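You operate a simulated robot arm through the tools that you are given. There is no shell and no other tool.

You are at the controls of a simulated robot arm. One attempt, no reset.

Task
Take the ink pad out of the pad press and shut it in the blue bench drawer.
Fine: the slide ends where it began, empty. Where these are worked on the way, their far stop is far enough and under half their travel is too little: pad press slide.

Only the result counts: the job must be done as asked and must still hold three seconds after the hand-in. Knocking over, shifting, dropping, spilling or breaking anything else fails it.

Robot
A 7-joint arm with a two-finger parallel gripper, fixed in place. Base frame: the origin is at the foot of the arm, x ahead of it, y to its left, z up; the work surface is at about z = 820. Readings come in mm, degrees, newtons and seconds.
Its first joint turns from -166.0 to 166.0 degrees. Payload 4.4 kg.
The TCP is the grasp point between the finger pads, 23 mm short of the fingertips. In the tool frame z runs along the fingers and y along their closing line. Largest opening 94 mm; finger width 38, thickness 10; the body of the gripper, 54 by 96 mm, starts 39 mm behind the TCP.
Orientation is that of the tool frame in the base frame, as a unit quaternion [x, y, z, w]. With the fingers straight down and closing along the base's y, the tool's x points along the base's -x, its y along +y and its z along -z.

Tools
- The arm moves only by the tool step_arm. Its arguments are lists of equal length, an entry for each row: "dp": the shift along the base's x, y, z in cm, a list of three; "turn": the turn, a rotation vector about the base's x, y, z in degrees, a list of three; "jaw": the gripper command, from -1 (fully open) to 1 (shut), values between in proportion. In form: {"dp": [[x, y, z], ...], "turn": [[ax, ay, az], ...], "jaw": [jaw, ...]}. A call has 1 to 20 rows; each row shifts and turns the commanded pose from where the row before left it. A row lasts 0.2 s, in which the tool goes at most 50 mm and 8.6 degrees; a call with a longer step from one row to the next is refused whole, and so is a gripper value outside its range. Where a pose cannot be reached the arm comes as near as it can. A force on the tool above 70 N (or 10 N above the force at the start of the call, whichever is more), or a blocked arm, ends the call early, and 0.2 s more pass. Each finger travels about 72 mm/s and halts on what it meets, pressing with about 27 N; the grip force reading is that of the motor and also rises with nothing between the fingers. The clock runs only during rows and for 0.2 s after the last one: add rows that do not move to give the fingers time. The reply holds the time, the measured pose of the TCP, the force on the tool along the base axes, the opening and the grip force, in the units named above and with some noise, with the torque about the TCP (base axes, N m) and any sound that the robot's microphone picked up.
- Cameras (640 x 400 px; columns grow to the right, rows downward): "scene" is fixed at [399.1, -498.9, 1297.8]; the picture's right is [0.75, -0.66, 0.00], its down [-0.22, -0.25, -0.94] and it looks along [0.62, 0.71, -0.33] (base axes); focal length 344 px, centre (320, 200). "wrist" rides on the gripper at [87, 16, -74] in the tool frame; the picture's right is [-0.18, 0.98, 0.00], its down [-0.58, -0.11, -0.81] and it looks along [-0.79, -0.15, 0.59] (tool axes); focal length 243 px, centre (320, 200). There is no depth. A picture from a camera that has moved, and an enlarged one, comes with that camera's place and axes in the base frame and with its lens.
- snapshot(camera): a new picture of that camera. It takes no simulated time.
- inspect(camera, box): a new picture of the part [left, top, right, bottom] of that camera's present view, enlarged. It takes no simulated time.
- finish_job(): hands the job in; it is judged then, once.

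Places have to be worked out from the pictures, the camera data and where the tool is seen. Open the gripper and draw the arm clear of the work before you hand the job in, unless the task says otherwise.

The tools are called after "Emit:" by a JSON object that holds its "name" and its "arguments". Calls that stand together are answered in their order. step_arm: Moves the arm, as the interface text tells. Its arguments: {"type":"object","properties":{"dp":{"type":"array","items":{"type":"array","items":{"type":"number"}}},"turn":{"type":"array","items":{"type":"array","items":{"type":"number"}}},"jaw":{"type":"array","items":{"type":"number"}}},"required":["dp","turn","jaw"]} The other tools are called the same way: snapshot (camera) takes a picture; inspect (camera, box) takes an enlarged picture of a part of a camera's view; finish_job () hands the job in.

At the start:

```text
t: 0.0
position: [836.4, 292.6, 1179.7]
tool_rot: [0.0, 1.0, 0.001, 0.0]
wrist_force: [-0.4, -0.4, -0.2]
ft_torque: [0.0, -0.01, 0.01]
width: 94.4
finger_force: 0.0
```

scene: 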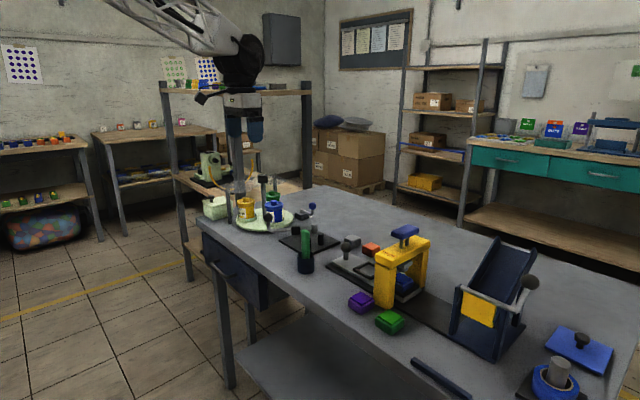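
wrist: 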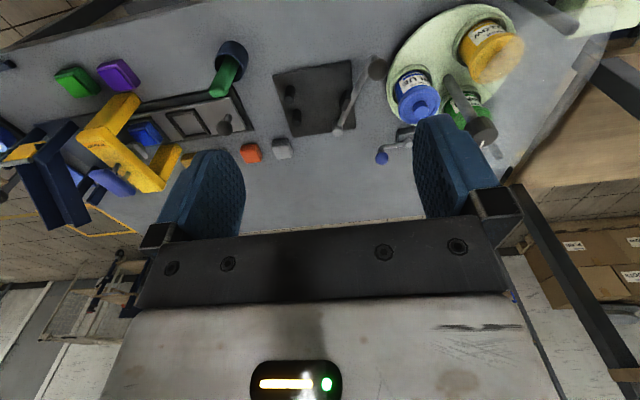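

I'll look closely at the scene first to identify the pad press, its slide and the blue drawer.

Emit:
{"name": "inspect", "arguments": {"camera": "scene", "box": [300, 200, 460, 340]}}

Emit:
{"name": "inspect", "arguments": {"camera": "scene", "box": [180, 170, 340, 310]}}

Emit:
{"name": "inspect", "arguments": {"camera": "scene", "box": [400, 220, 640, 400]}}

Emit:
{"name": "inspect", "arguments": {"camera": "wrist", "box": [0, 30, 280, 230]}}

```text
2.86 times, centred on (380, 270) of scene
camera zoom: at [399.1, -498.9, 1297.8], right [0.75, -0.66, 0.0], down [-0.22, -0.25, -0.94], along [0.62, 0.71, -0.33], focal length 982 px, centre (149, 0)
```

zoom: 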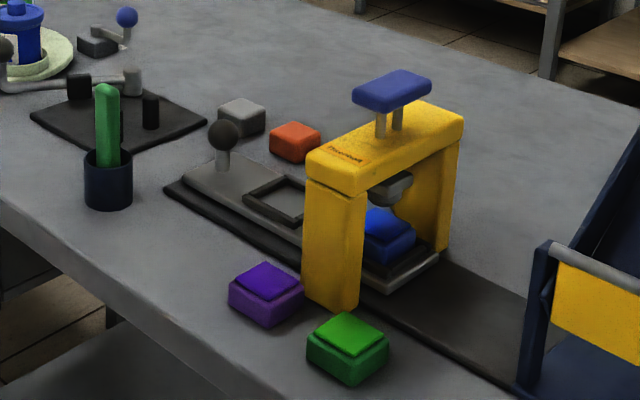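

```text
2.86 times, centred on (260, 240) of scene
camera zoom: at [399.1, -498.9, 1297.8], right [0.75, -0.66, 0.0], down [-0.22, -0.25, -0.94], along [0.62, 0.71, -0.33], focal length 982 px, centre (491, 86)
```

zoom: 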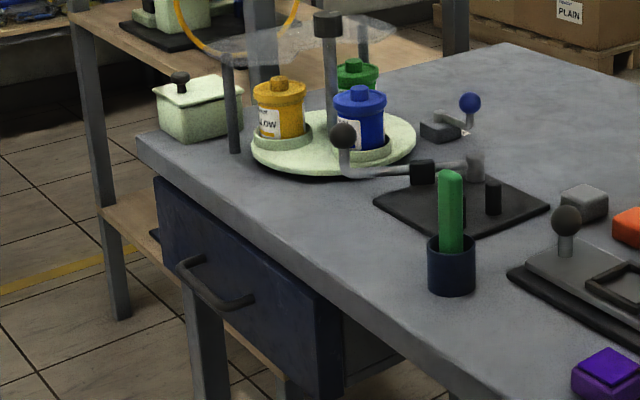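

```text
2.22 times, centred on (520, 310) of scene
camera zoom: at [399.1, -498.9, 1297.8], right [0.75, -0.66, 0.0], down [-0.22, -0.25, -0.94], along [0.62, 0.71, -0.33], focal length 764 px, centre (-124, -44)
```

zoom: 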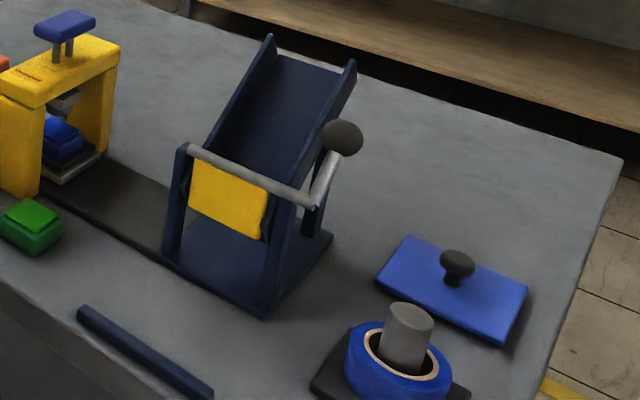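

```text
2.00 times, centred on (140, 130) of wrist
camera zoom: at [750.1, 306.8, 1253.0], right [0.18, 0.98, 0.0], down [0.58, -0.11, 0.81], along [0.79, -0.15, -0.59], focal length 485 px, centre (680, 340)
```

zoom: 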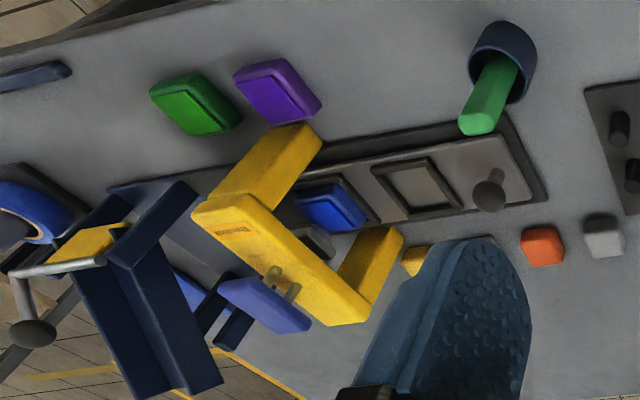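

The press slide runs along y at x≈1000, with its knob near (997, 81, 875) and the blue pad under the yellow portal near (1002, -101, 855). I'll move the arm high across to get a closer wrist view of the press.

Emit:
{"name": "step_arm", "arguments": {"dp": [[0, -4.5, 0], [0, -4.5, 0], [0, -4.5, -1], [0, -4.5, -1], [0, -4.5, -1], [0, -4.5, -1], [0, -2, -1]], "turn": [[0, 0, 0], [0, 0, 0], [0, 0, 0], [0, 0, 0], [0, 0, 0], [0, 0, 0], [0, 0, 0]], "jaw": [-1, -1, -1, -1, -1, -1, -1]}}

Emit:
{"name": "snapshot", "arguments": {"camera": "wrist"}}

Emit:
{"name": "snapshot", "arguments": {"camera": "scene"}}

```text
t: 1.6
position: [834.5, 3.0, 1127.7]
tool_rot: [0.001, 1.0, 0.0, 0.0]
wrist_force: [0.0, -0.1, 0.2]
ft_torque: [0.04, -0.02, -0.02]
width: 94.0
finger_force: 0.0
```

```text
taken
camera wrist: at [748.1, 16.6, 1202.3], right [0.18, 0.98, 0.0], down [0.58, -0.11, 0.81], along [0.79, -0.15, -0.59], focal length 243 px, centre (320, 200)
```

wrist: 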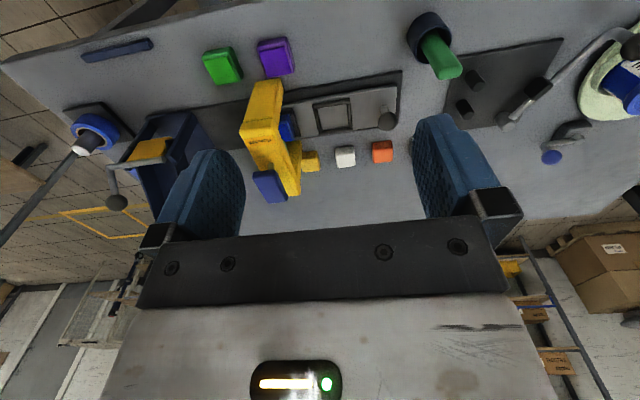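

```text
taken
```

scene: 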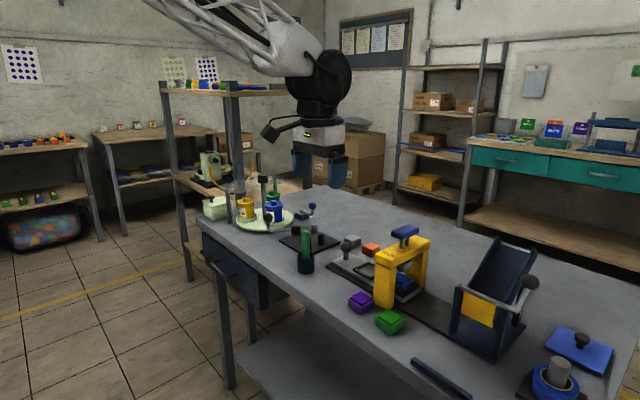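

The press is now in the wrist view at about (300,120); I'll enlarge it in both cameras to read the slide and the pad.

Emit:
{"name": "inspect", "arguments": {"camera": "wrist", "box": [190, 30, 430, 210]}}

Emit:
{"name": "inspect", "arguments": {"camera": "wrist", "box": [50, 20, 290, 220]}}

Emit:
{"name": "inspect", "arguments": {"camera": "scene", "box": [360, 220, 460, 320]}}

Emit:
{"name": "inspect", "arguments": {"camera": "scene", "box": [180, 210, 340, 340]}}

```text
2.22 times, centred on (310, 120) of wrist
camera zoom: at [748.1, 16.6, 1202.3], right [0.18, 0.98, 0.0], down [0.58, -0.11, 0.81], along [0.79, -0.15, -0.59], focal length 539 px, centre (342, 378)
```

zoom: 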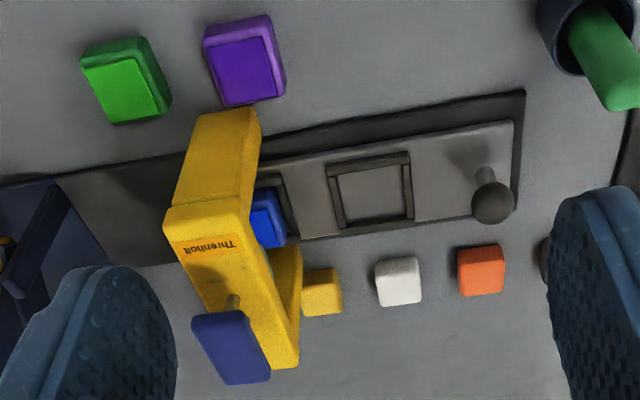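

```text
2.00 times, centred on (170, 120) of wrist
camera zoom: at [748.1, 16.6, 1202.3], right [0.18, 0.98, 0.0], down [0.58, -0.11, 0.81], along [0.79, -0.15, -0.59], focal length 485 px, centre (620, 360)
```

zoom: 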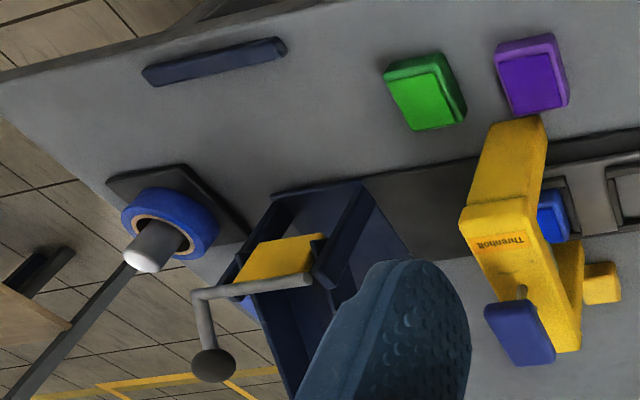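

```text
4.00 times, centred on (410, 270) of scene
camera zoom: at [399.1, -498.9, 1297.8], right [0.75, -0.66, 0.0], down [-0.22, -0.25, -0.94], along [0.62, 0.71, -0.33], focal length 1374 px, centre (-40, -80)
```

zoom: 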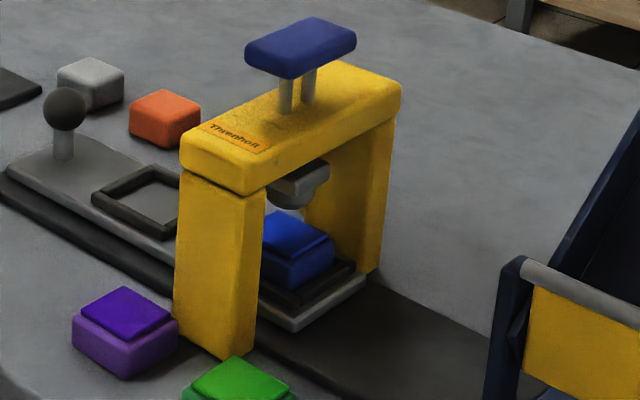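

```text
3.08 times, centred on (260, 275) of scene
camera zoom: at [399.1, -498.9, 1297.8], right [0.75, -0.66, 0.0], down [-0.22, -0.25, -0.94], along [0.62, 0.71, -0.33], focal length 1057 px, centre (505, -31)
```

zoom: 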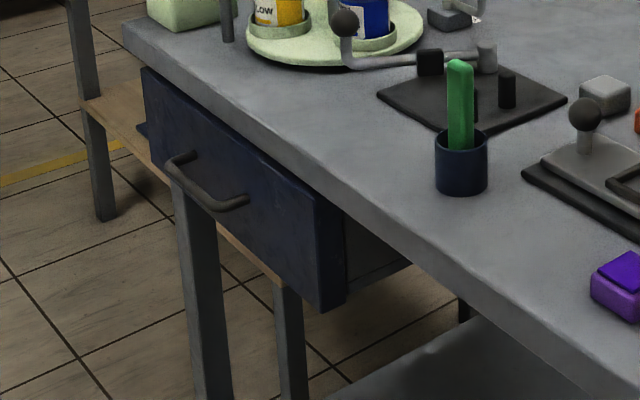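

The pad sits in the slide's −y nest under the ram (≈(1002, -108)), the slide is at its +y stop, and the dark base strip leaves about 104 mm of travel toward −y, short of the chute at y≈-252. I'll test reach above the knob, yawing 30° so the wrist camera stays clear of the green stick near (895, 120).

Emit:
{"name": "step_arm", "arguments": {"dp": [[3.4, 1.55, -1.5], [3.4, 1.55, -1.5], [3.4, 1.55, -1.5], [3.4, 1.55, -1.5], [3.3, 1.5, -1.5], [0, 0, 0]], "turn": [[0, 0, 6], [0, 0, 6], [0, 0, 6], [0, 0, 6], [0, 0, 6], [0, 0, 0]], "jaw": [-1, -1, -1, -1, -1, -1]}}

Emit:
{"name": "snapshot", "arguments": {"camera": "scene"}}

Emit:
{"name": "snapshot", "arguments": {"camera": "wrist"}}

```text
t: 3.0
position: [1009.2, 79.3, 1053.6]
tool_rot: [-0.26, 0.966, -0.001, 0.0]
wrist_force: [0.2, -0.1, -0.3]
ft_torque: [0.01, -0.01, -0.01]
width: 93.9
finger_force: 0.1
```

```text
taken
```

scene: 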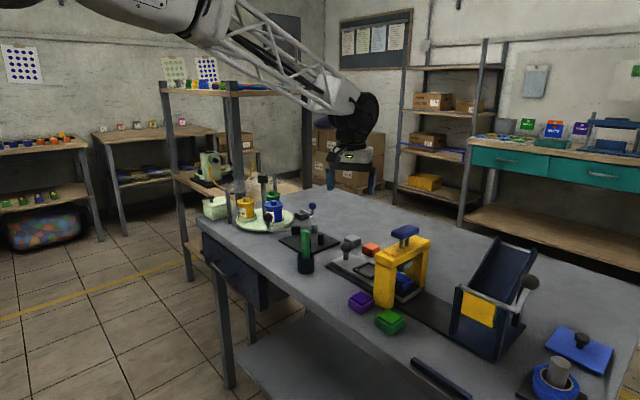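

```text
taken
camera wrist: at [926.6, 47.4, 1127.1], right [-0.33, 0.94, 0.0], down [0.56, 0.2, 0.81], along [0.76, 0.27, -0.59], focal length 243 px, centre (320, 200)
```

wrist: 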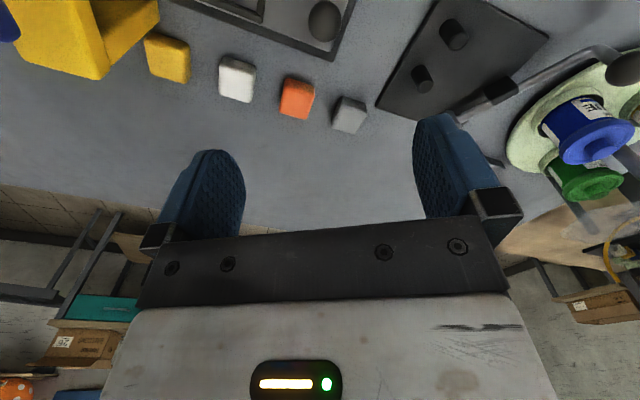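

The arm reaches radius ~1010 with the tool straight down, and the new wrist view puts the knob at about (1002, 78). I'll lower part way above it and re-check.

Emit:
{"name": "step_arm", "arguments": {"dp": [[-0.6, 0, -3], [0, 0, -3], [0, 0, -3], [0, 0, 0]], "turn": [[0, 0, 0], [0, 0, 0], [0, 0, 0], [0, 0, 0]], "jaw": [-1, -1, -1, -1]}}

Emit:
{"name": "inspect", "arguments": {"camera": "scene", "box": [280, 160, 460, 300]}}

Emit:
{"name": "snapshot", "arguments": {"camera": "wrist"}}

```text
t: 4.0
position: [1000.6, 80.0, 963.7]
tool_rot: [-0.258, 0.966, 0.0, 0.0]
wrist_force: [1.3, -0.6, 0.0]
ft_torque: [0.02, 0.01, 0.03]
width: 94.1
finger_force: 0.0
```

```text
2.86 times, centred on (370, 230) of scene
camera zoom: at [399.1, -498.9, 1297.8], right [0.75, -0.66, 0.0], down [-0.22, -0.25, -0.94], along [0.62, 0.71, -0.33], focal length 982 px, centre (177, 114)
```

zoom: 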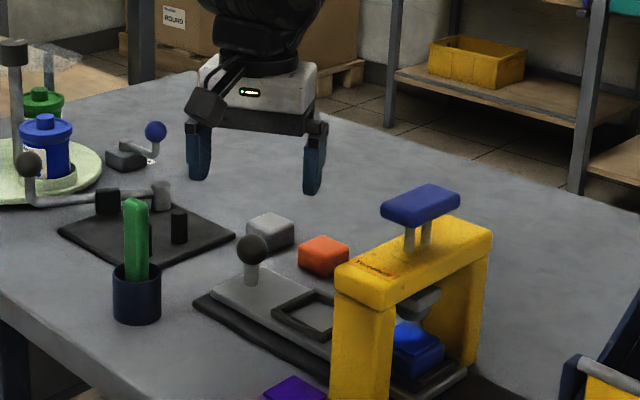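

```text
taken
camera wrist: at [917.8, 48.1, 1038.4], right [-0.33, 0.94, 0.0], down [0.56, 0.2, 0.81], along [0.76, 0.27, -0.59], focal length 243 px, centre (320, 200)
```

wrist: 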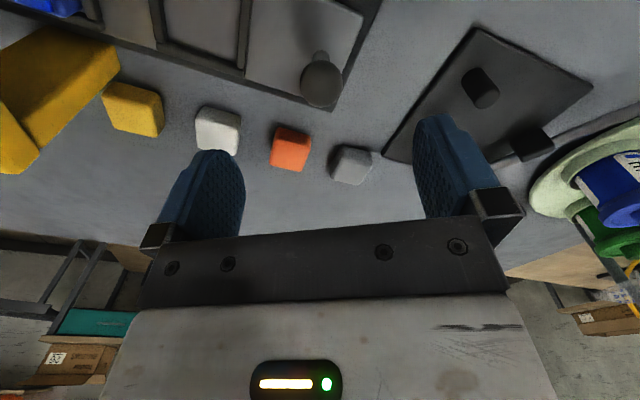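

The knob triangulates to (1003.5, 79.5, 867) and nothing crowds it; I'll narrow the jaw to ~60 mm and lower the TCP to z≈873 around it.

Emit:
{"name": "step_arm", "arguments": {"dp": [[0.3, 0, -2], [0, 0, -2.5], [0, 0, -2.5], [0, 0, -2], [0, 0, 0]], "turn": [[0, 0, 0], [0, 0, 0], [0, 0, 0], [0, 0, 0], [0, 0, 0]], "jaw": [-0.3, -0.3, -0.3, -0.3, -0.3]}}

Emit:
{"name": "inspect", "arguments": {"camera": "scene", "box": [290, 190, 450, 310]}}

Emit:
{"name": "snapshot", "arguments": {"camera": "wrist"}}

```text
t: 5.2
position: [1001.4, 78.9, 875.0]
tool_rot: [-0.259, 0.966, 0.0, 0.0]
wrist_force: [0.4, -0.2, -0.3]
ft_torque: [0.0, -0.01, 0.02]
width: 61.0
finger_force: 0.0
```

```text
3.33 times, centred on (370, 250) of scene
camera zoom: at [399.1, -498.9, 1297.8], right [0.75, -0.66, 0.0], down [-0.22, -0.25, -0.94], along [0.62, 0.71, -0.33], focal length 1145 px, centre (153, 33)
```

zoom: 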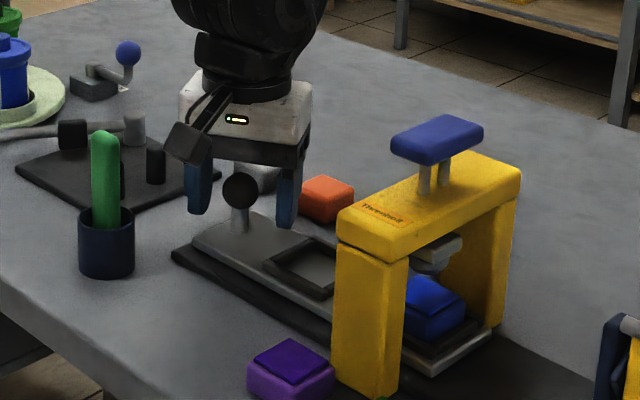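

```text
taken
camera wrist: at [919.2, 47.7, 948.3], right [-0.33, 0.94, 0.0], down [0.56, 0.2, 0.81], along [0.76, 0.27, -0.59], focal length 243 px, centre (320, 200)
```

wrist: 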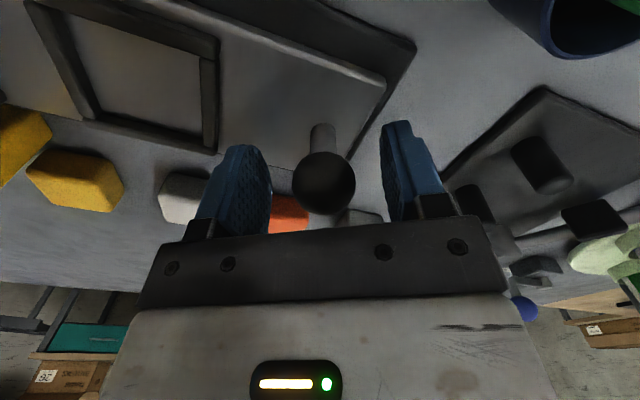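

The knob sits between the fingers; I nudge +3 mm in x and −4 mm in z and close on it.

Emit:
{"name": "step_arm", "arguments": {"dp": [[0.3, 0.1, -0.4], [0, 0, 0], [0, 0, 0], [0, 0, 0]], "turn": [[0, 0, 0], [0, 0, 0], [0, 0, 0], [0, 0, 0]], "jaw": [-0.3, 0.2, 1, 1]}}

Emit:
{"name": "snapshot", "arguments": {"camera": "wrist"}}

```text
t: 6.2
position: [1004.6, 81.4, 870.2]
tool_rot: [-0.259, 0.966, 0.0, 0.001]
wrist_force: [-7.0, 2.2, 2.2]
ft_torque: [-0.05, 0.04, -0.05]
width: 29.1
finger_force: 45.1
```

```text
taken
camera wrist: at [921.5, 49.8, 943.8], right [-0.33, 0.94, 0.0], down [0.56, 0.2, 0.81], along [0.76, 0.27, -0.59], focal length 243 px, centre (320, 200)
```

wrist: 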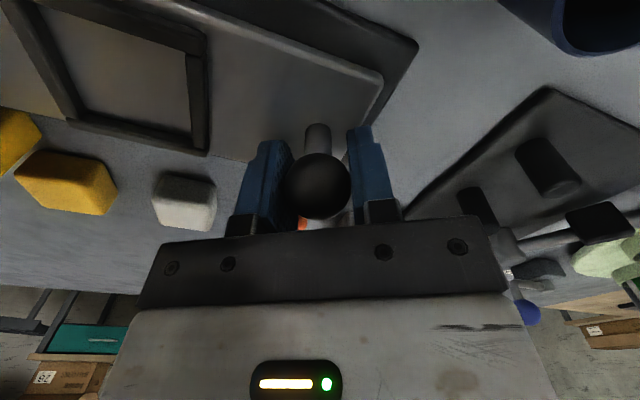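

The knob is gripped (29 mm, 45 N). I'll draw the slide 2 cm toward −y as a first test and watch the forces.

Emit:
{"name": "step_arm", "arguments": {"dp": [[0, -0.5, 0], [0, -0.5, 0], [0, -0.5, 0], [0, -0.5, 0], [0, 0, 0]], "turn": [[0, 0, 0], [0, 0, 0], [0, 0, 0], [0, 0, 0], [0, 0, 0]], "jaw": [1, 1, 1, 1, 1]}}

Emit:
{"name": "inspect", "arguments": {"camera": "scene", "box": [290, 190, 450, 310]}}

```text
t: 7.4
position: [1005.7, 60.7, 868.3]
tool_rot: [-0.259, 0.966, 0.0, -0.001]
wrist_force: [-12.4, -0.8, -0.8]
ft_torque: [-0.08, -0.01, -0.09]
width: 29.0
finger_force: 44.7
```

```text
3.33 times, centred on (370, 250) of scene
camera zoom: at [399.1, -498.9, 1297.8], right [0.75, -0.66, 0.0], down [-0.22, -0.25, -0.94], along [0.62, 0.71, -0.33], focal length 1145 px, centre (153, 33)
```

zoom: 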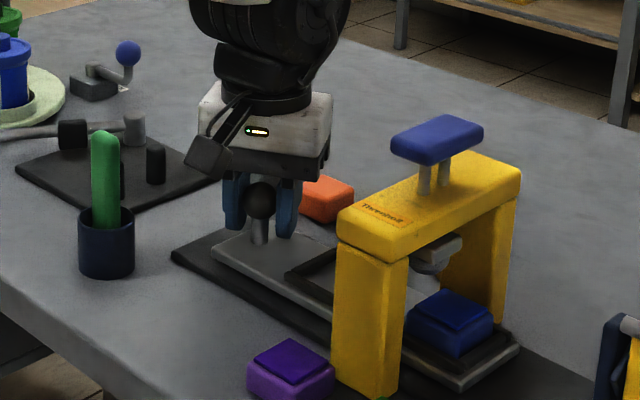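

The slide moves freely with the pad riding on it. I'll ease the x command back 2 mm and continue another 6 cm toward −y.

Emit:
{"name": "step_arm", "arguments": {"dp": [[-0.2, -0.5, 0], [0, -0.6, 0], [0, -0.6, 0], [0, -0.6, 0], [0, -0.6, 0], [0, -0.6, 0], [0, -0.6, 0], [0, -0.6, 0], [0, -0.6, 0], [0, -0.7, 0], [0, 0, 0]], "turn": [[0, 0, 0], [0, 0, 0], [0, 0, 0], [0, 0, 0], [0, 0, 0], [0, 0, 0], [0, 0, 0], [0, 0, 0], [0, 0, 0], [0, 0, 0], [0, 0, 0]], "jaw": [1, 1, 1, 1, 1, 1, 1, 1, 1, 1, 1]}}

Emit:
{"name": "inspect", "arguments": {"camera": "scene", "box": [300, 200, 540, 380]}}

Emit:
{"name": "snapshot", "arguments": {"camera": "wrist"}}

```text
t: 9.8
position: [1003.7, -1.5, 869.4]
tool_rot: [-0.257, 0.966, 0.0, 0.001]
wrist_force: [21.9, -1.3, -2.6]
ft_torque: [0.29, -0.34, -0.04]
width: 28.9
finger_force: 45.3
```

```text
2.22 times, centred on (420, 290) of scene
camera zoom: at [399.1, -498.9, 1297.8], right [0.75, -0.66, 0.0], down [-0.22, -0.25, -0.94], along [0.62, 0.71, -0.33], focal length 764 px, centre (98, 0)
```

zoom: 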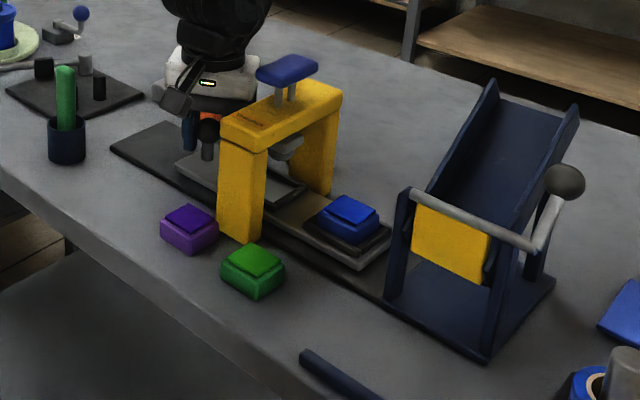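

```text
taken
camera wrist: at [921.0, -32.7, 944.1], right [-0.33, 0.94, 0.0], down [0.56, 0.2, 0.81], along [0.76, 0.27, -0.59], focal length 243 px, centre (320, 200)
```

wrist: 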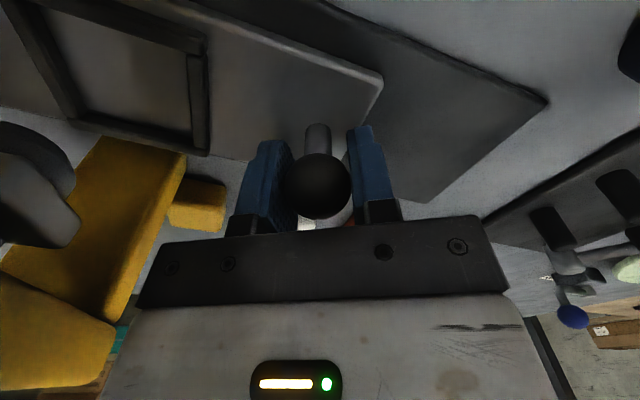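

The pad is now clear of the portal at ≈(1003, -186), centred in the gap between the portal (y≈-127) and the chute wall (y≈-254), about 80 % of the travel. I'll relax the side load, release the knob and lift straight up.

Emit:
{"name": "step_arm", "arguments": {"dp": [[0.12, 0, 0], [0, 0, 0], [0, 0, 0], [0, 0, 0], [0, 0, 2], [0, 0, 4], [0, 0, 4], [0, 0, 4], [0, 0, 4], [0, 0, 2]], "turn": [[0, 0, 0], [0, 0, 0], [0, 0, 0], [0, 0, 0], [0, 0, 0], [0, 0, 0], [0, 0, 0], [0, 0, 0], [0, 0, 0], [0, 0, 0]], "jaw": [1, 0.2, -0.3, -0.3, -0.3, -0.3, -0.3, -0.3, -0.3, -0.3]}}

Emit:
{"name": "inspect", "arguments": {"camera": "scene", "box": [300, 200, 540, 380]}}

```text
t: 12.0
position: [1008.2, -2.0, 1066.7]
tool_rot: [-0.259, 0.966, 0.0, 0.0]
wrist_force: [-0.1, -0.4, -1.7]
ft_torque: [0.01, 0.0, -0.01]
width: 61.0
finger_force: 0.1
```

```text
2.22 times, centred on (420, 290) of scene
camera zoom: at [399.1, -498.9, 1297.8], right [0.75, -0.66, 0.0], down [-0.22, -0.25, -0.94], along [0.62, 0.71, -0.33], focal length 764 px, centre (98, 0)
```

zoom: 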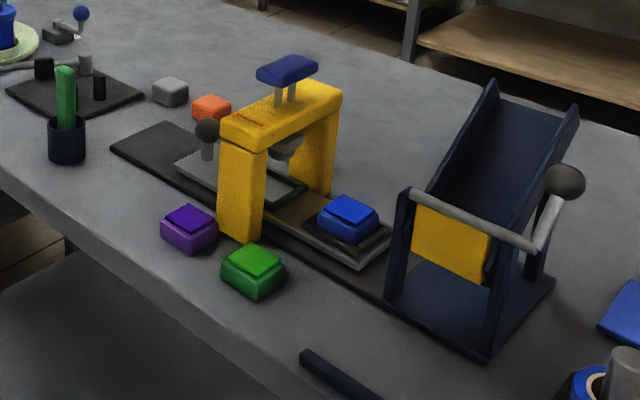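

The slide stayed put after release. I'll move high across to about (935, -188, 1060), unyawing, to view the pad from above with the wrist camera.

Emit:
{"name": "step_arm", "arguments": {"dp": [[-1.4, -3.7, 0], [-1.4, -3.7, 0], [-1.4, -3.7, 0], [-1.4, -3.7, 0], [-1.4, -3.8, 0], [0, 0, 0]], "turn": [[0, 0, -6], [0, 0, -6], [0, 0, -6], [0, 0, -6], [0, 0, -6], [0, 0, 0]], "jaw": [-0.3, -0.3, -0.3, -0.3, -0.3, -0.3]}}

Emit:
{"name": "snapshot", "arguments": {"camera": "wrist"}}

Emit:
{"name": "inspect", "arguments": {"camera": "wrist", "box": [200, 0, 440, 180]}}

Emit:
{"name": "snapshot", "arguments": {"camera": "scene"}}

```text
t: 13.4
position: [935.2, -184.9, 1071.9]
tool_rot: [0.002, 1.0, 0.0, 0.0]
wrist_force: [0.3, 0.4, -0.3]
ft_torque: [-0.02, 0.04, -0.01]
width: 60.9
finger_force: 0.1
```

```text
taken
camera wrist: at [848.9, -171.5, 1146.6], right [0.19, 0.98, 0.0], down [0.58, -0.11, 0.81], along [0.79, -0.15, -0.59], focal length 243 px, centre (320, 200)
```

wrist: 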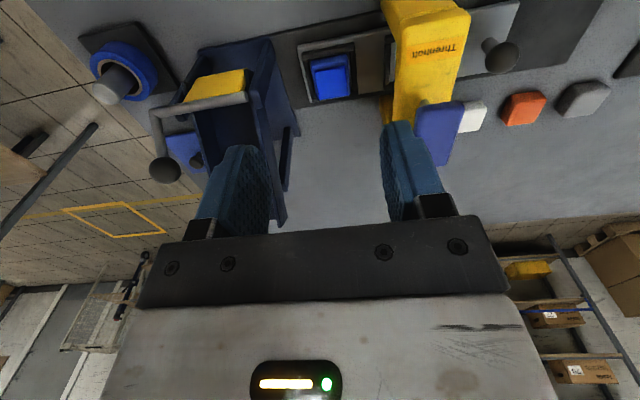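

```text
2.22 times, centred on (320, 90) of wrist
camera zoom: at [848.9, -171.5, 1146.6], right [0.19, 0.98, 0.0], down [0.58, -0.11, 0.81], along [0.79, -0.15, -0.59], focal length 539 px, centre (320, 444)
```

zoom: 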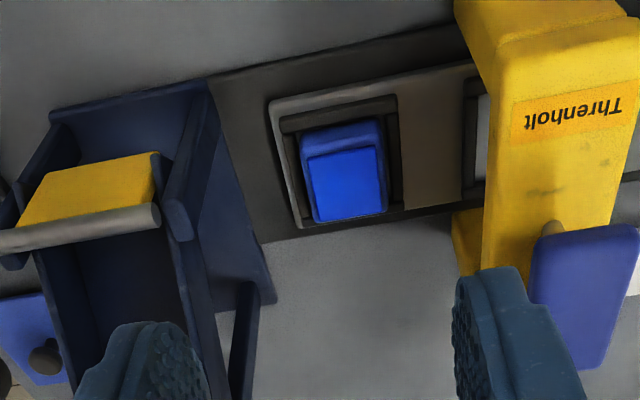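

```text
taken
```

scene: 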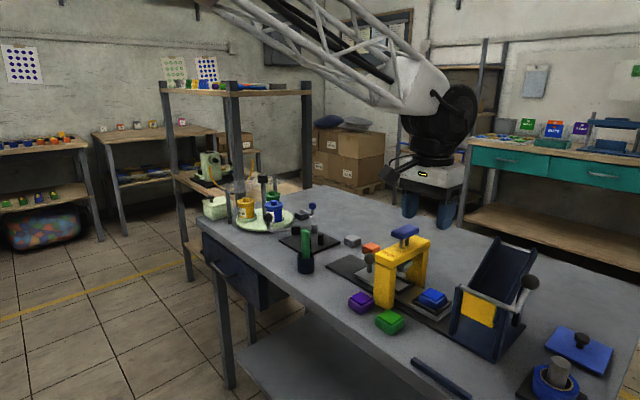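

The pad centre comes out at (1004, -185), roughly 42 mm square, seated in a raised frame. I'll enlarge the scene view to judge how much of it stands above the rim.

Emit:
{"name": "inspect", "arguments": {"camera": "scene", "box": [395, 275, 475, 335]}}

Emit:
{"name": "inspect", "arguments": {"camera": "wrist", "box": [280, 20, 400, 120]}}

Emit:
{"name": "inspect", "arguments": {"camera": "scene", "box": [340, 280, 420, 340]}}

```text
6.67 times, centred on (435, 305) of scene
camera zoom: at [399.1, -498.9, 1297.8], right [0.75, -0.66, 0.0], down [-0.22, -0.25, -0.94], along [0.62, 0.71, -0.33], focal length 2290 px, centre (-447, -500)
```

zoom: 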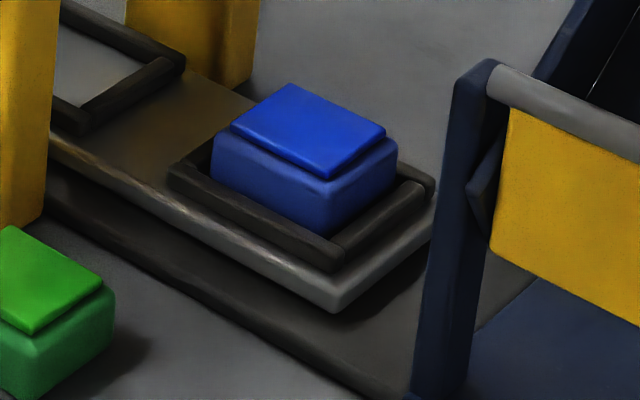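

```text
4.00 times, centred on (340, 70) of wrist
camera zoom: at [848.9, -171.5, 1146.6], right [0.19, 0.98, 0.0], down [0.58, -0.11, 0.81], along [0.79, -0.15, -0.59], focal length 970 px, centre (240, 720)
```

zoom: 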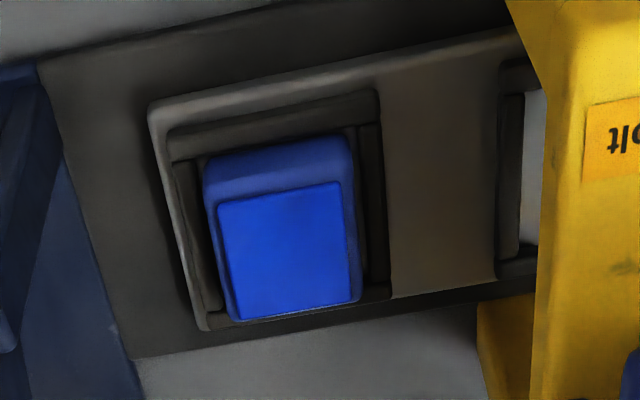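

```text
6.67 times, centred on (380, 310) of scene
camera zoom: at [399.1, -498.9, 1297.8], right [0.75, -0.66, 0.0], down [-0.22, -0.25, -0.94], along [0.62, 0.71, -0.33], focal length 2290 px, centre (-80, -533)
```

zoom: 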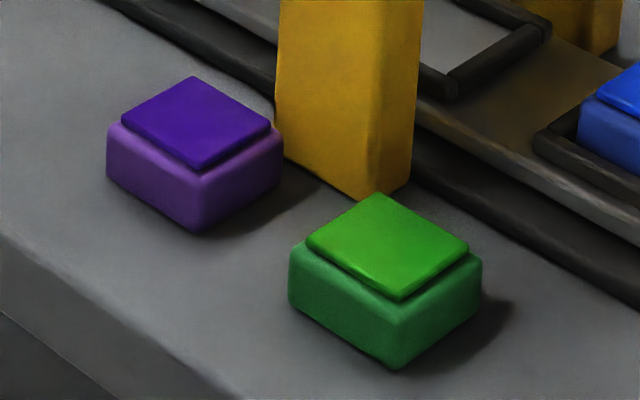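

Pad top is at z≈856 with its case top ≈850 and the nest rim ≈835, so I'll grip with the fingertips just above the rim. First I check the size of the wrist above the gripper against the portal and chute clearances.

Emit:
{"name": "inspect", "arguments": {"camera": "scene", "box": [370, 70, 500, 240]}}

Emit:
{"name": "inspect", "arguments": {"camera": "scene", "box": [380, 215, 540, 365]}}

```text
2.35 times, centred on (435, 155) of scene
camera zoom: at [399.1, -498.9, 1297.8], right [0.75, -0.66, 0.0], down [-0.22, -0.25, -0.94], along [0.62, 0.71, -0.33], focal length 808 px, centre (49, 306)
```

zoom: 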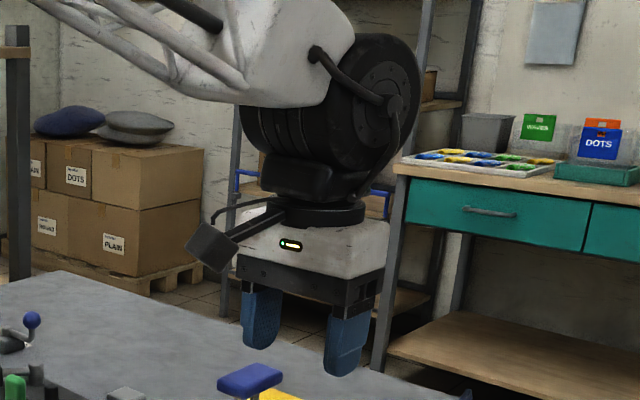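

```text
2.67 times, centred on (460, 290) of scene
camera zoom: at [399.1, -498.9, 1297.8], right [0.75, -0.66, 0.0], down [-0.22, -0.25, -0.94], along [0.62, 0.71, -0.33], focal length 916 px, centre (-53, -40)
```

zoom: 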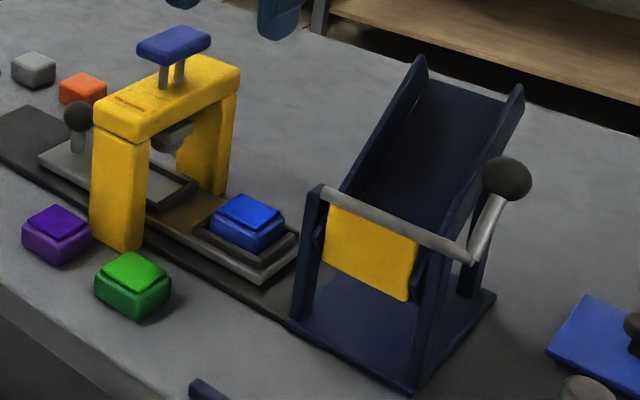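

Clearances work: body half-width 48 mm fits between portal (−127) and chute (−254) around y≈−185. I'll go above the pad and descend to z≈905 with the jaw at 61 mm, then re-check.

Emit:
{"name": "step_arm", "arguments": {"dp": [[3.4, 0, 0], [3.4, 0, 0], [0, 0, -4], [0, 0, -4], [0, 0, -4], [0, 0, -3], [0, 0, -1.5], [0, 0, 0]], "turn": [[0, 0, 0], [0, 0, 0], [0, 0, 0], [0, 0, 0], [0, 0, 0], [0, 0, 0], [0, 0, 0], [0, 0, 0]], "jaw": [-0.3, -0.3, -0.3, -0.3, -0.3, -0.3, -0.3, -0.3]}}

Emit:
{"name": "snapshot", "arguments": {"camera": "wrist"}}

Emit:
{"name": "inspect", "arguments": {"camera": "scene", "box": [360, 190, 520, 340]}}

```text
t: 15.2
position: [1004.5, -182.5, 905.7]
tool_rot: [0.0, 1.0, 0.0, 0.0]
wrist_force: [-0.2, -0.4, -0.1]
ft_torque: [-0.02, 0.02, 0.01]
width: 60.9
finger_force: 0.1
```

```text
taken
camera wrist: at [917.9, -169.6, 978.9], right [0.18, 0.98, 0.0], down [0.58, -0.11, 0.81], along [0.79, -0.15, -0.59], focal length 243 px, centre (320, 200)
```

wrist: 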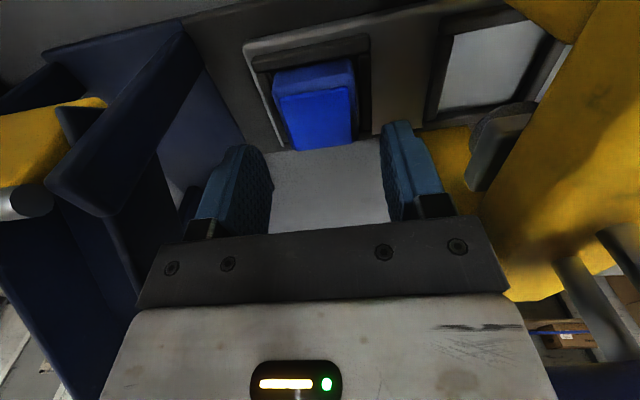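

```text
2.67 times, centred on (440, 265) of scene
camera zoom: at [399.1, -498.9, 1297.8], right [0.75, -0.66, 0.0], down [-0.22, -0.25, -0.94], along [0.62, 0.71, -0.33], focal length 916 px, centre (0, 27)
```

zoom: 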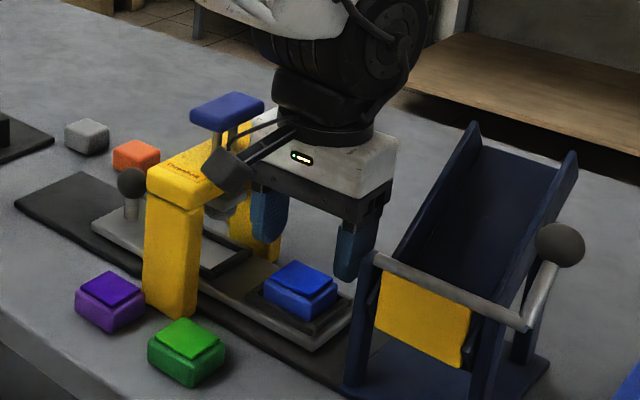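

The pad reads at (1003, -187) and the TCP at about (1005, -185.5), nicely aligned. I'll descend slowly to z≈862 and watch for contact.

Emit:
{"name": "step_arm", "arguments": {"dp": [[-0.1, -0.1, -1.5], [0, 0, -1.5], [0, 0, -0.8], [0, 0, -0.5], [0, 0, 0]], "turn": [[0, 0, 0], [0, 0, 0], [0, 0, 0], [0, 0, 0], [0, 0, 0]], "jaw": [-0.3, -0.3, -0.3, -0.3, -0.3]}}

Emit:
{"name": "snapshot", "arguments": {"camera": "wrist"}}

Emit:
{"name": "inspect", "arguments": {"camera": "scene", "box": [380, 240, 500, 340]}}

```text
t: 16.3
position: [1005.0, -189.1, 870.7]
tool_rot: [0.001, 1.0, -0.001, 0.005]
wrist_force: [-1.2, -0.4, 6.2]
ft_torque: [0.2, 0.13, -0.06]
width: 61.0
finger_force: 0.1
stopped in row 5: the force on the tool passed its limit at 83 N (the readings are from after the stop); the commanded pose is now the measured one
```

```text
taken
camera wrist: at [917.9, -174.1, 944.7], right [0.18, 0.98, 0.0], down [0.57, -0.11, 0.81], along [0.8, -0.15, -0.58], focal length 243 px, centre (320, 200)
```

wrist: 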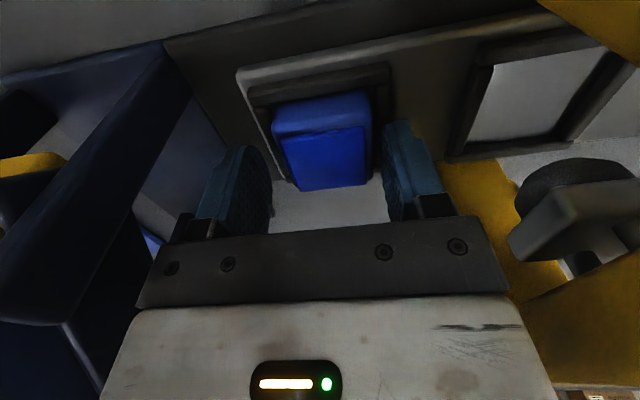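

```text
4.00 times, centred on (440, 290) of scene
camera zoom: at [399.1, -498.9, 1297.8], right [0.75, -0.66, 0.0], down [-0.22, -0.25, -0.94], along [0.62, 0.71, -0.33], focal length 1374 px, centre (-160, -160)
```

zoom: 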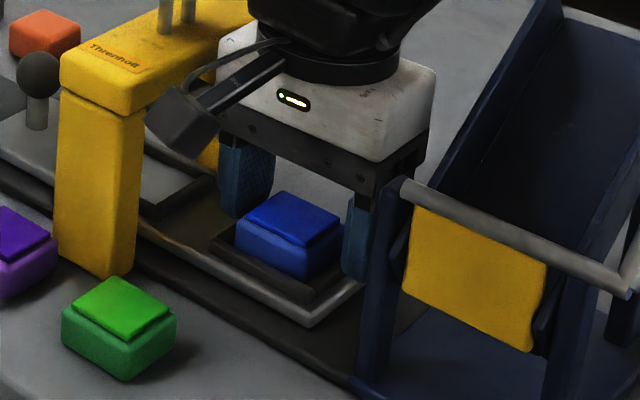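

Contact stopped the descent at TCP z≈870.7 and pushed the tool about 4 mm toward −y, so something on a rounded edge is being touched. I'll look closely at the fingers, the body and the portal to find it.

Emit:
{"name": "inspect", "arguments": {"camera": "scene", "box": [405, 260, 485, 320]}}

Emit:
{"name": "inspect", "arguments": {"camera": "scene", "box": [385, 200, 485, 280]}}

Emit:
{"name": "inspect", "arguments": {"camera": "wrist", "box": [160, 60, 480, 260]}}

Emit:
{"name": "inspect", "arguments": {"camera": "wrist", "box": [0, 150, 240, 400]}}

Emit:
{"name": "inspect", "arguments": {"camera": "wrist", "box": [420, 120, 640, 400]}}

```text
6.67 times, centred on (445, 290) of scene
camera zoom: at [399.1, -498.9, 1297.8], right [0.75, -0.66, 0.0], down [-0.22, -0.25, -0.94], along [0.62, 0.71, -0.33], focal length 2290 px, centre (-513, -400)
```

zoom: 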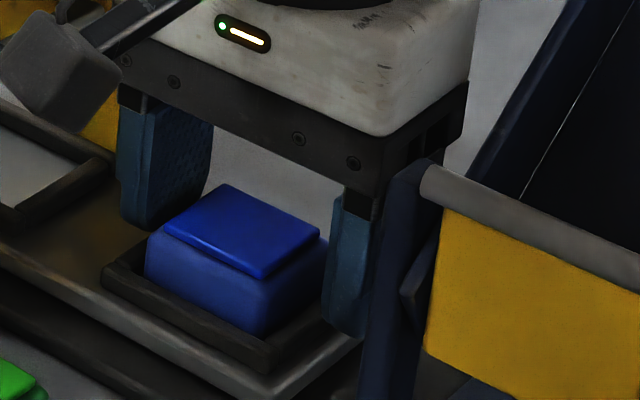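

```text
5.00 times, centred on (435, 240) of scene
camera zoom: at [399.1, -498.9, 1297.8], right [0.75, -0.66, 0.0], down [-0.22, -0.25, -0.94], along [0.62, 0.71, -0.33], focal length 1718 px, centre (-255, 0)
```

zoom: 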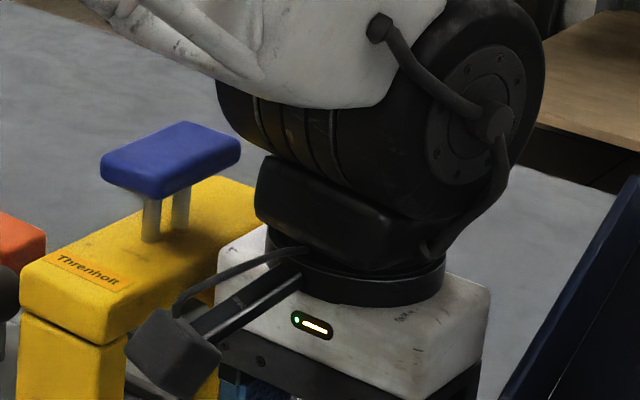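

```text
2.00 times, centred on (320, 160) of wrist
camera zoom: at [917.9, -174.1, 944.7], right [0.18, 0.98, 0.0], down [0.57, -0.11, 0.81], along [0.8, -0.15, -0.58], focal length 485 px, centre (320, 280)
```

zoom: 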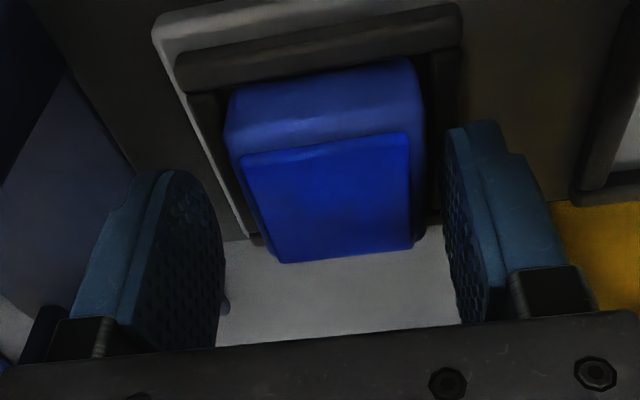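

```text
1.60 times, centred on (120, 275) of wrist
camera zoom: at [917.9, -174.1, 944.7], right [0.18, 0.98, 0.0], down [0.57, -0.11, 0.81], along [0.8, -0.15, -0.58], focal length 388 px, centre (640, 80)
```

zoom: 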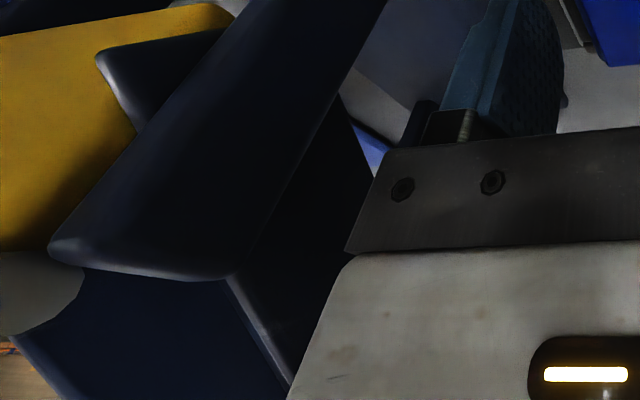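

```text
1.43 times, centred on (530, 260) of wrist
camera zoom: at [917.9, -174.1, 944.7], right [0.18, 0.98, 0.0], down [0.57, -0.11, 0.81], along [0.8, -0.15, -0.58], focal length 347 px, centre (20, 114)
```

zoom: 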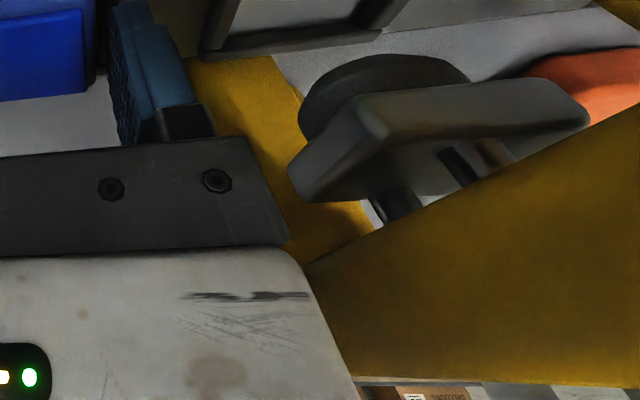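

The residual torque points to the +y fingertip resting on the nest's rim (contact at ≈+34 mm in y), so the rim top is the lower limit here. I'll raise 2 mm, recentre +3 mm in y over the pad, and close on it.

Emit:
{"name": "step_arm", "arguments": {"dp": [[0, 0, 0.2], [0, 0.3, 0], [0, 0, 0]], "turn": [[0, 0, 0], [0, 0, 0], [0, 0, 0]], "jaw": [-0.3, -0.3, -0.3]}}

Emit:
{"name": "snapshot", "arguments": {"camera": "wrist"}}

```text
t: 17.1
position: [1006.2, -184.3, 873.1]
tool_rot: [-0.001, 1.0, 0.0, 0.004]
wrist_force: [-0.2, -0.1, -0.6]
ft_torque: [-0.02, -0.03, 0.01]
width: 61.3
finger_force: 0.1
```

```text
taken
camera wrist: at [917.7, -170.7, 946.0], right [0.18, 0.98, 0.0], down [0.57, -0.11, 0.81], along [0.8, -0.15, -0.58], focal length 243 px, centre (320, 200)
```

wrist: 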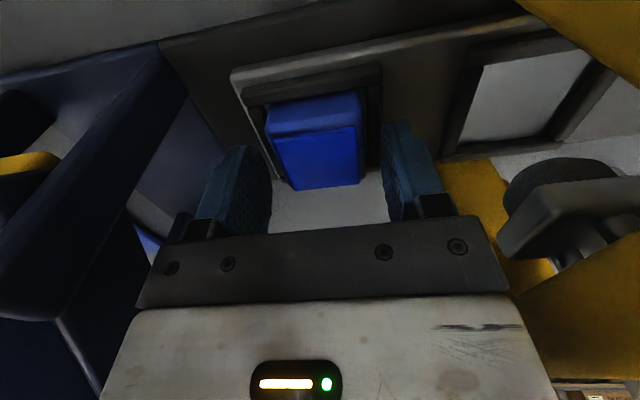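

Forces are back to zero and the pad is centred between the fingers. I'll narrow to ~50 mm so the fingertips sit squarely over the rim bars and lower 2 mm to get as deep as possible.

Emit:
{"name": "step_arm", "arguments": {"dp": [[0, 0, 0], [0, 0, -0.1], [0, 0, -0.1], [0, 0, 0]], "turn": [[0, 0, 0], [0, 0, 0], [0, 0, 0], [0, 0, 0]], "jaw": [-0.06, -0.06, -0.06, -0.06]}}

Emit:
{"name": "inspect", "arguments": {"camera": "scene", "box": [405, 260, 485, 320]}}

Emit:
{"name": "inspect", "arguments": {"camera": "wrist", "box": [200, 70, 440, 230]}}

```text
t: 18.1
position: [1005.1, -185.2, 870.6]
tool_rot: [0.0, 1.0, -0.002, 0.005]
wrist_force: [-1.6, -0.2, 4.4]
ft_torque: [0.14, 0.14, 0.01]
width: 50.0
finger_force: 0.1
```

```text
6.67 times, centred on (445, 290) of scene
camera zoom: at [399.1, -498.9, 1297.8], right [0.75, -0.66, 0.0], down [-0.22, -0.25, -0.94], along [0.62, 0.71, -0.33], focal length 2290 px, centre (-513, -400)
```

zoom: 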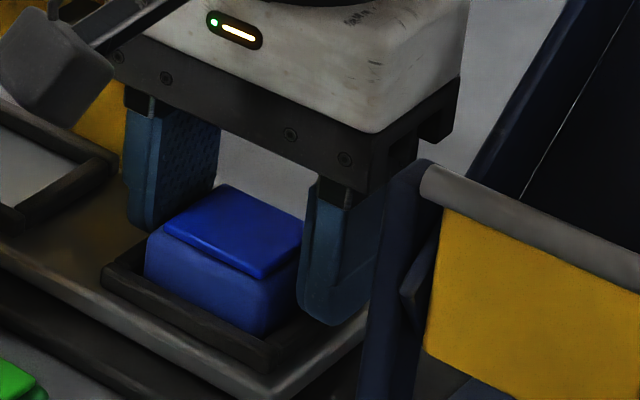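

```text
2.50 times, centred on (320, 150) of wrist
camera zoom: at [918.0, -171.3, 944.7], right [0.18, 0.98, 0.0], down [0.57, -0.11, 0.81], along [0.8, -0.15, -0.58], focal length 606 px, centre (320, 325)
```

zoom: 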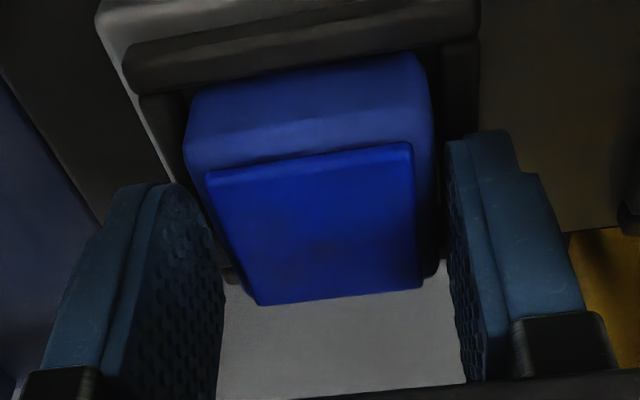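

The tips are down at the rim level with the pad's case well between them, so I'll raise 1 mm and close.

Emit:
{"name": "step_arm", "arguments": {"dp": [[0, 0, 0.1], [0, 0, 0], [0, 0, 0], [0, 0, 0]], "turn": [[0, 0, 0], [0, 0, 0], [0, 0, 0], [0, 0, 0]], "jaw": [-0.06, 0.3, 1, 1]}}

Emit:
{"name": "inspect", "arguments": {"camera": "scene", "box": [405, 260, 485, 320]}}

Emit:
{"name": "inspect", "arguments": {"camera": "wrist", "box": [200, 70, 440, 230]}}

```text
t: 19.1
position: [1005.2, -185.1, 870.9]
tool_rot: [0.0, 1.0, 0.0, 0.005]
wrist_force: [2.2, 0.4, 3.1]
ft_torque: [0.12, 0.06, -0.05]
width: 42.9
finger_force: 26.8
```

```text
6.67 times, centred on (445, 290) of scene
camera zoom: at [399.1, -498.9, 1297.8], right [0.75, -0.66, 0.0], down [-0.22, -0.25, -0.94], along [0.62, 0.71, -0.33], focal length 2290 px, centre (-513, -400)
```

zoom: 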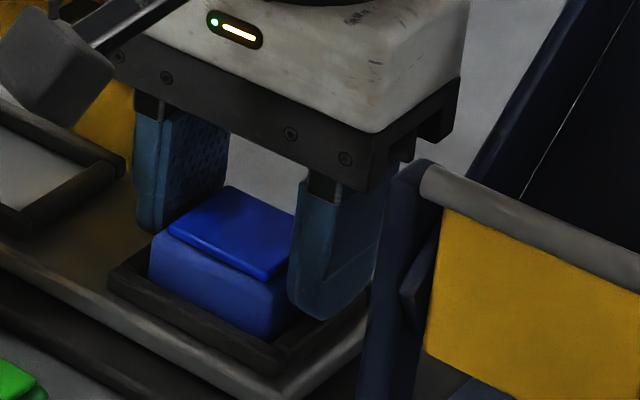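

```text
2.50 times, centred on (320, 150) of wrist
camera zoom: at [918.3, -171.2, 944.7], right [0.18, 0.98, 0.0], down [0.57, -0.11, 0.81], along [0.8, -0.15, -0.58], focal length 606 px, centre (320, 325)
```

zoom: 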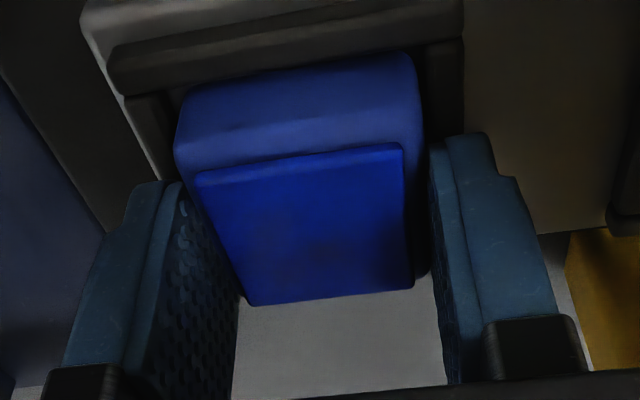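

Gripped at 42.9 mm — the pad's case width. I'll lift slowly 3 cm and check that it comes along.

Emit:
{"name": "step_arm", "arguments": {"dp": [[0, 0, 0.3], [0, 0, 0.5], [0, 0, 0.7], [0, 0, 1], [0, 0, 1], [0, 0, 0]], "turn": [[0, 0, 0], [0, 0, 0], [0, 0, 0], [0, 0, 0], [0, 0, 0], [0, 0, 0]], "jaw": [1, 1, 1, 1, 1, 1]}}

Emit:
{"name": "inspect", "arguments": {"camera": "scene", "box": [385, 240, 485, 320]}}

Emit:
{"name": "snapshot", "arguments": {"camera": "wrist"}}

```text
t: 20.5
position: [1005.1, -183.9, 906.4]
tool_rot: [0.0, 1.0, -0.002, 0.004]
wrist_force: [0.7, -0.4, -1.1]
ft_torque: [-0.02, 0.0, -0.01]
width: 43.2
finger_force: 27.2
```

```text
5.00 times, centred on (435, 280) of scene
camera zoom: at [399.1, -498.9, 1297.8], right [0.75, -0.66, 0.0], down [-0.22, -0.25, -0.94], along [0.62, 0.71, -0.33], focal length 1718 px, centre (-255, -200)
```

zoom: 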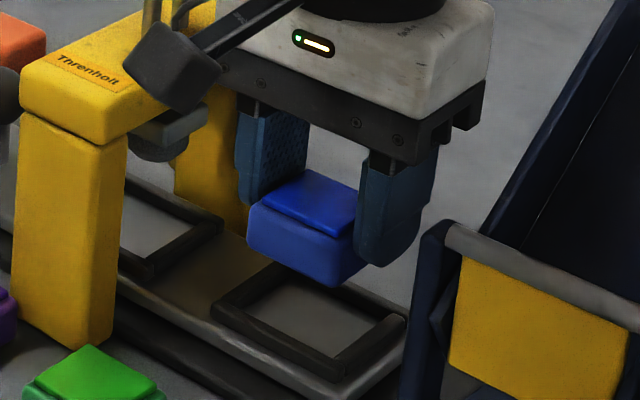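

```text
taken
camera wrist: at [917.3, -170.8, 980.6], right [0.18, 0.98, 0.0], down [0.57, -0.11, 0.81], along [0.8, -0.15, -0.58], focal length 243 px, centre (320, 200)
```

wrist: 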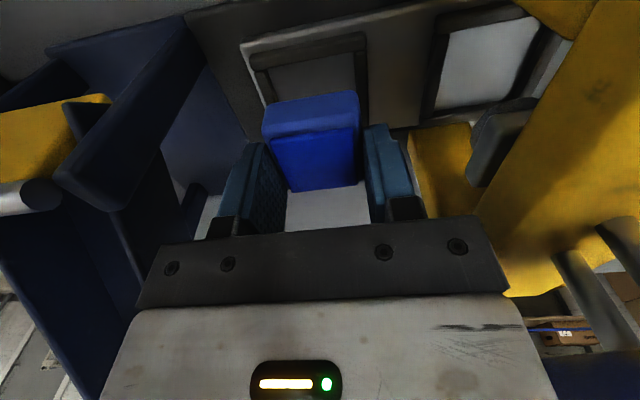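

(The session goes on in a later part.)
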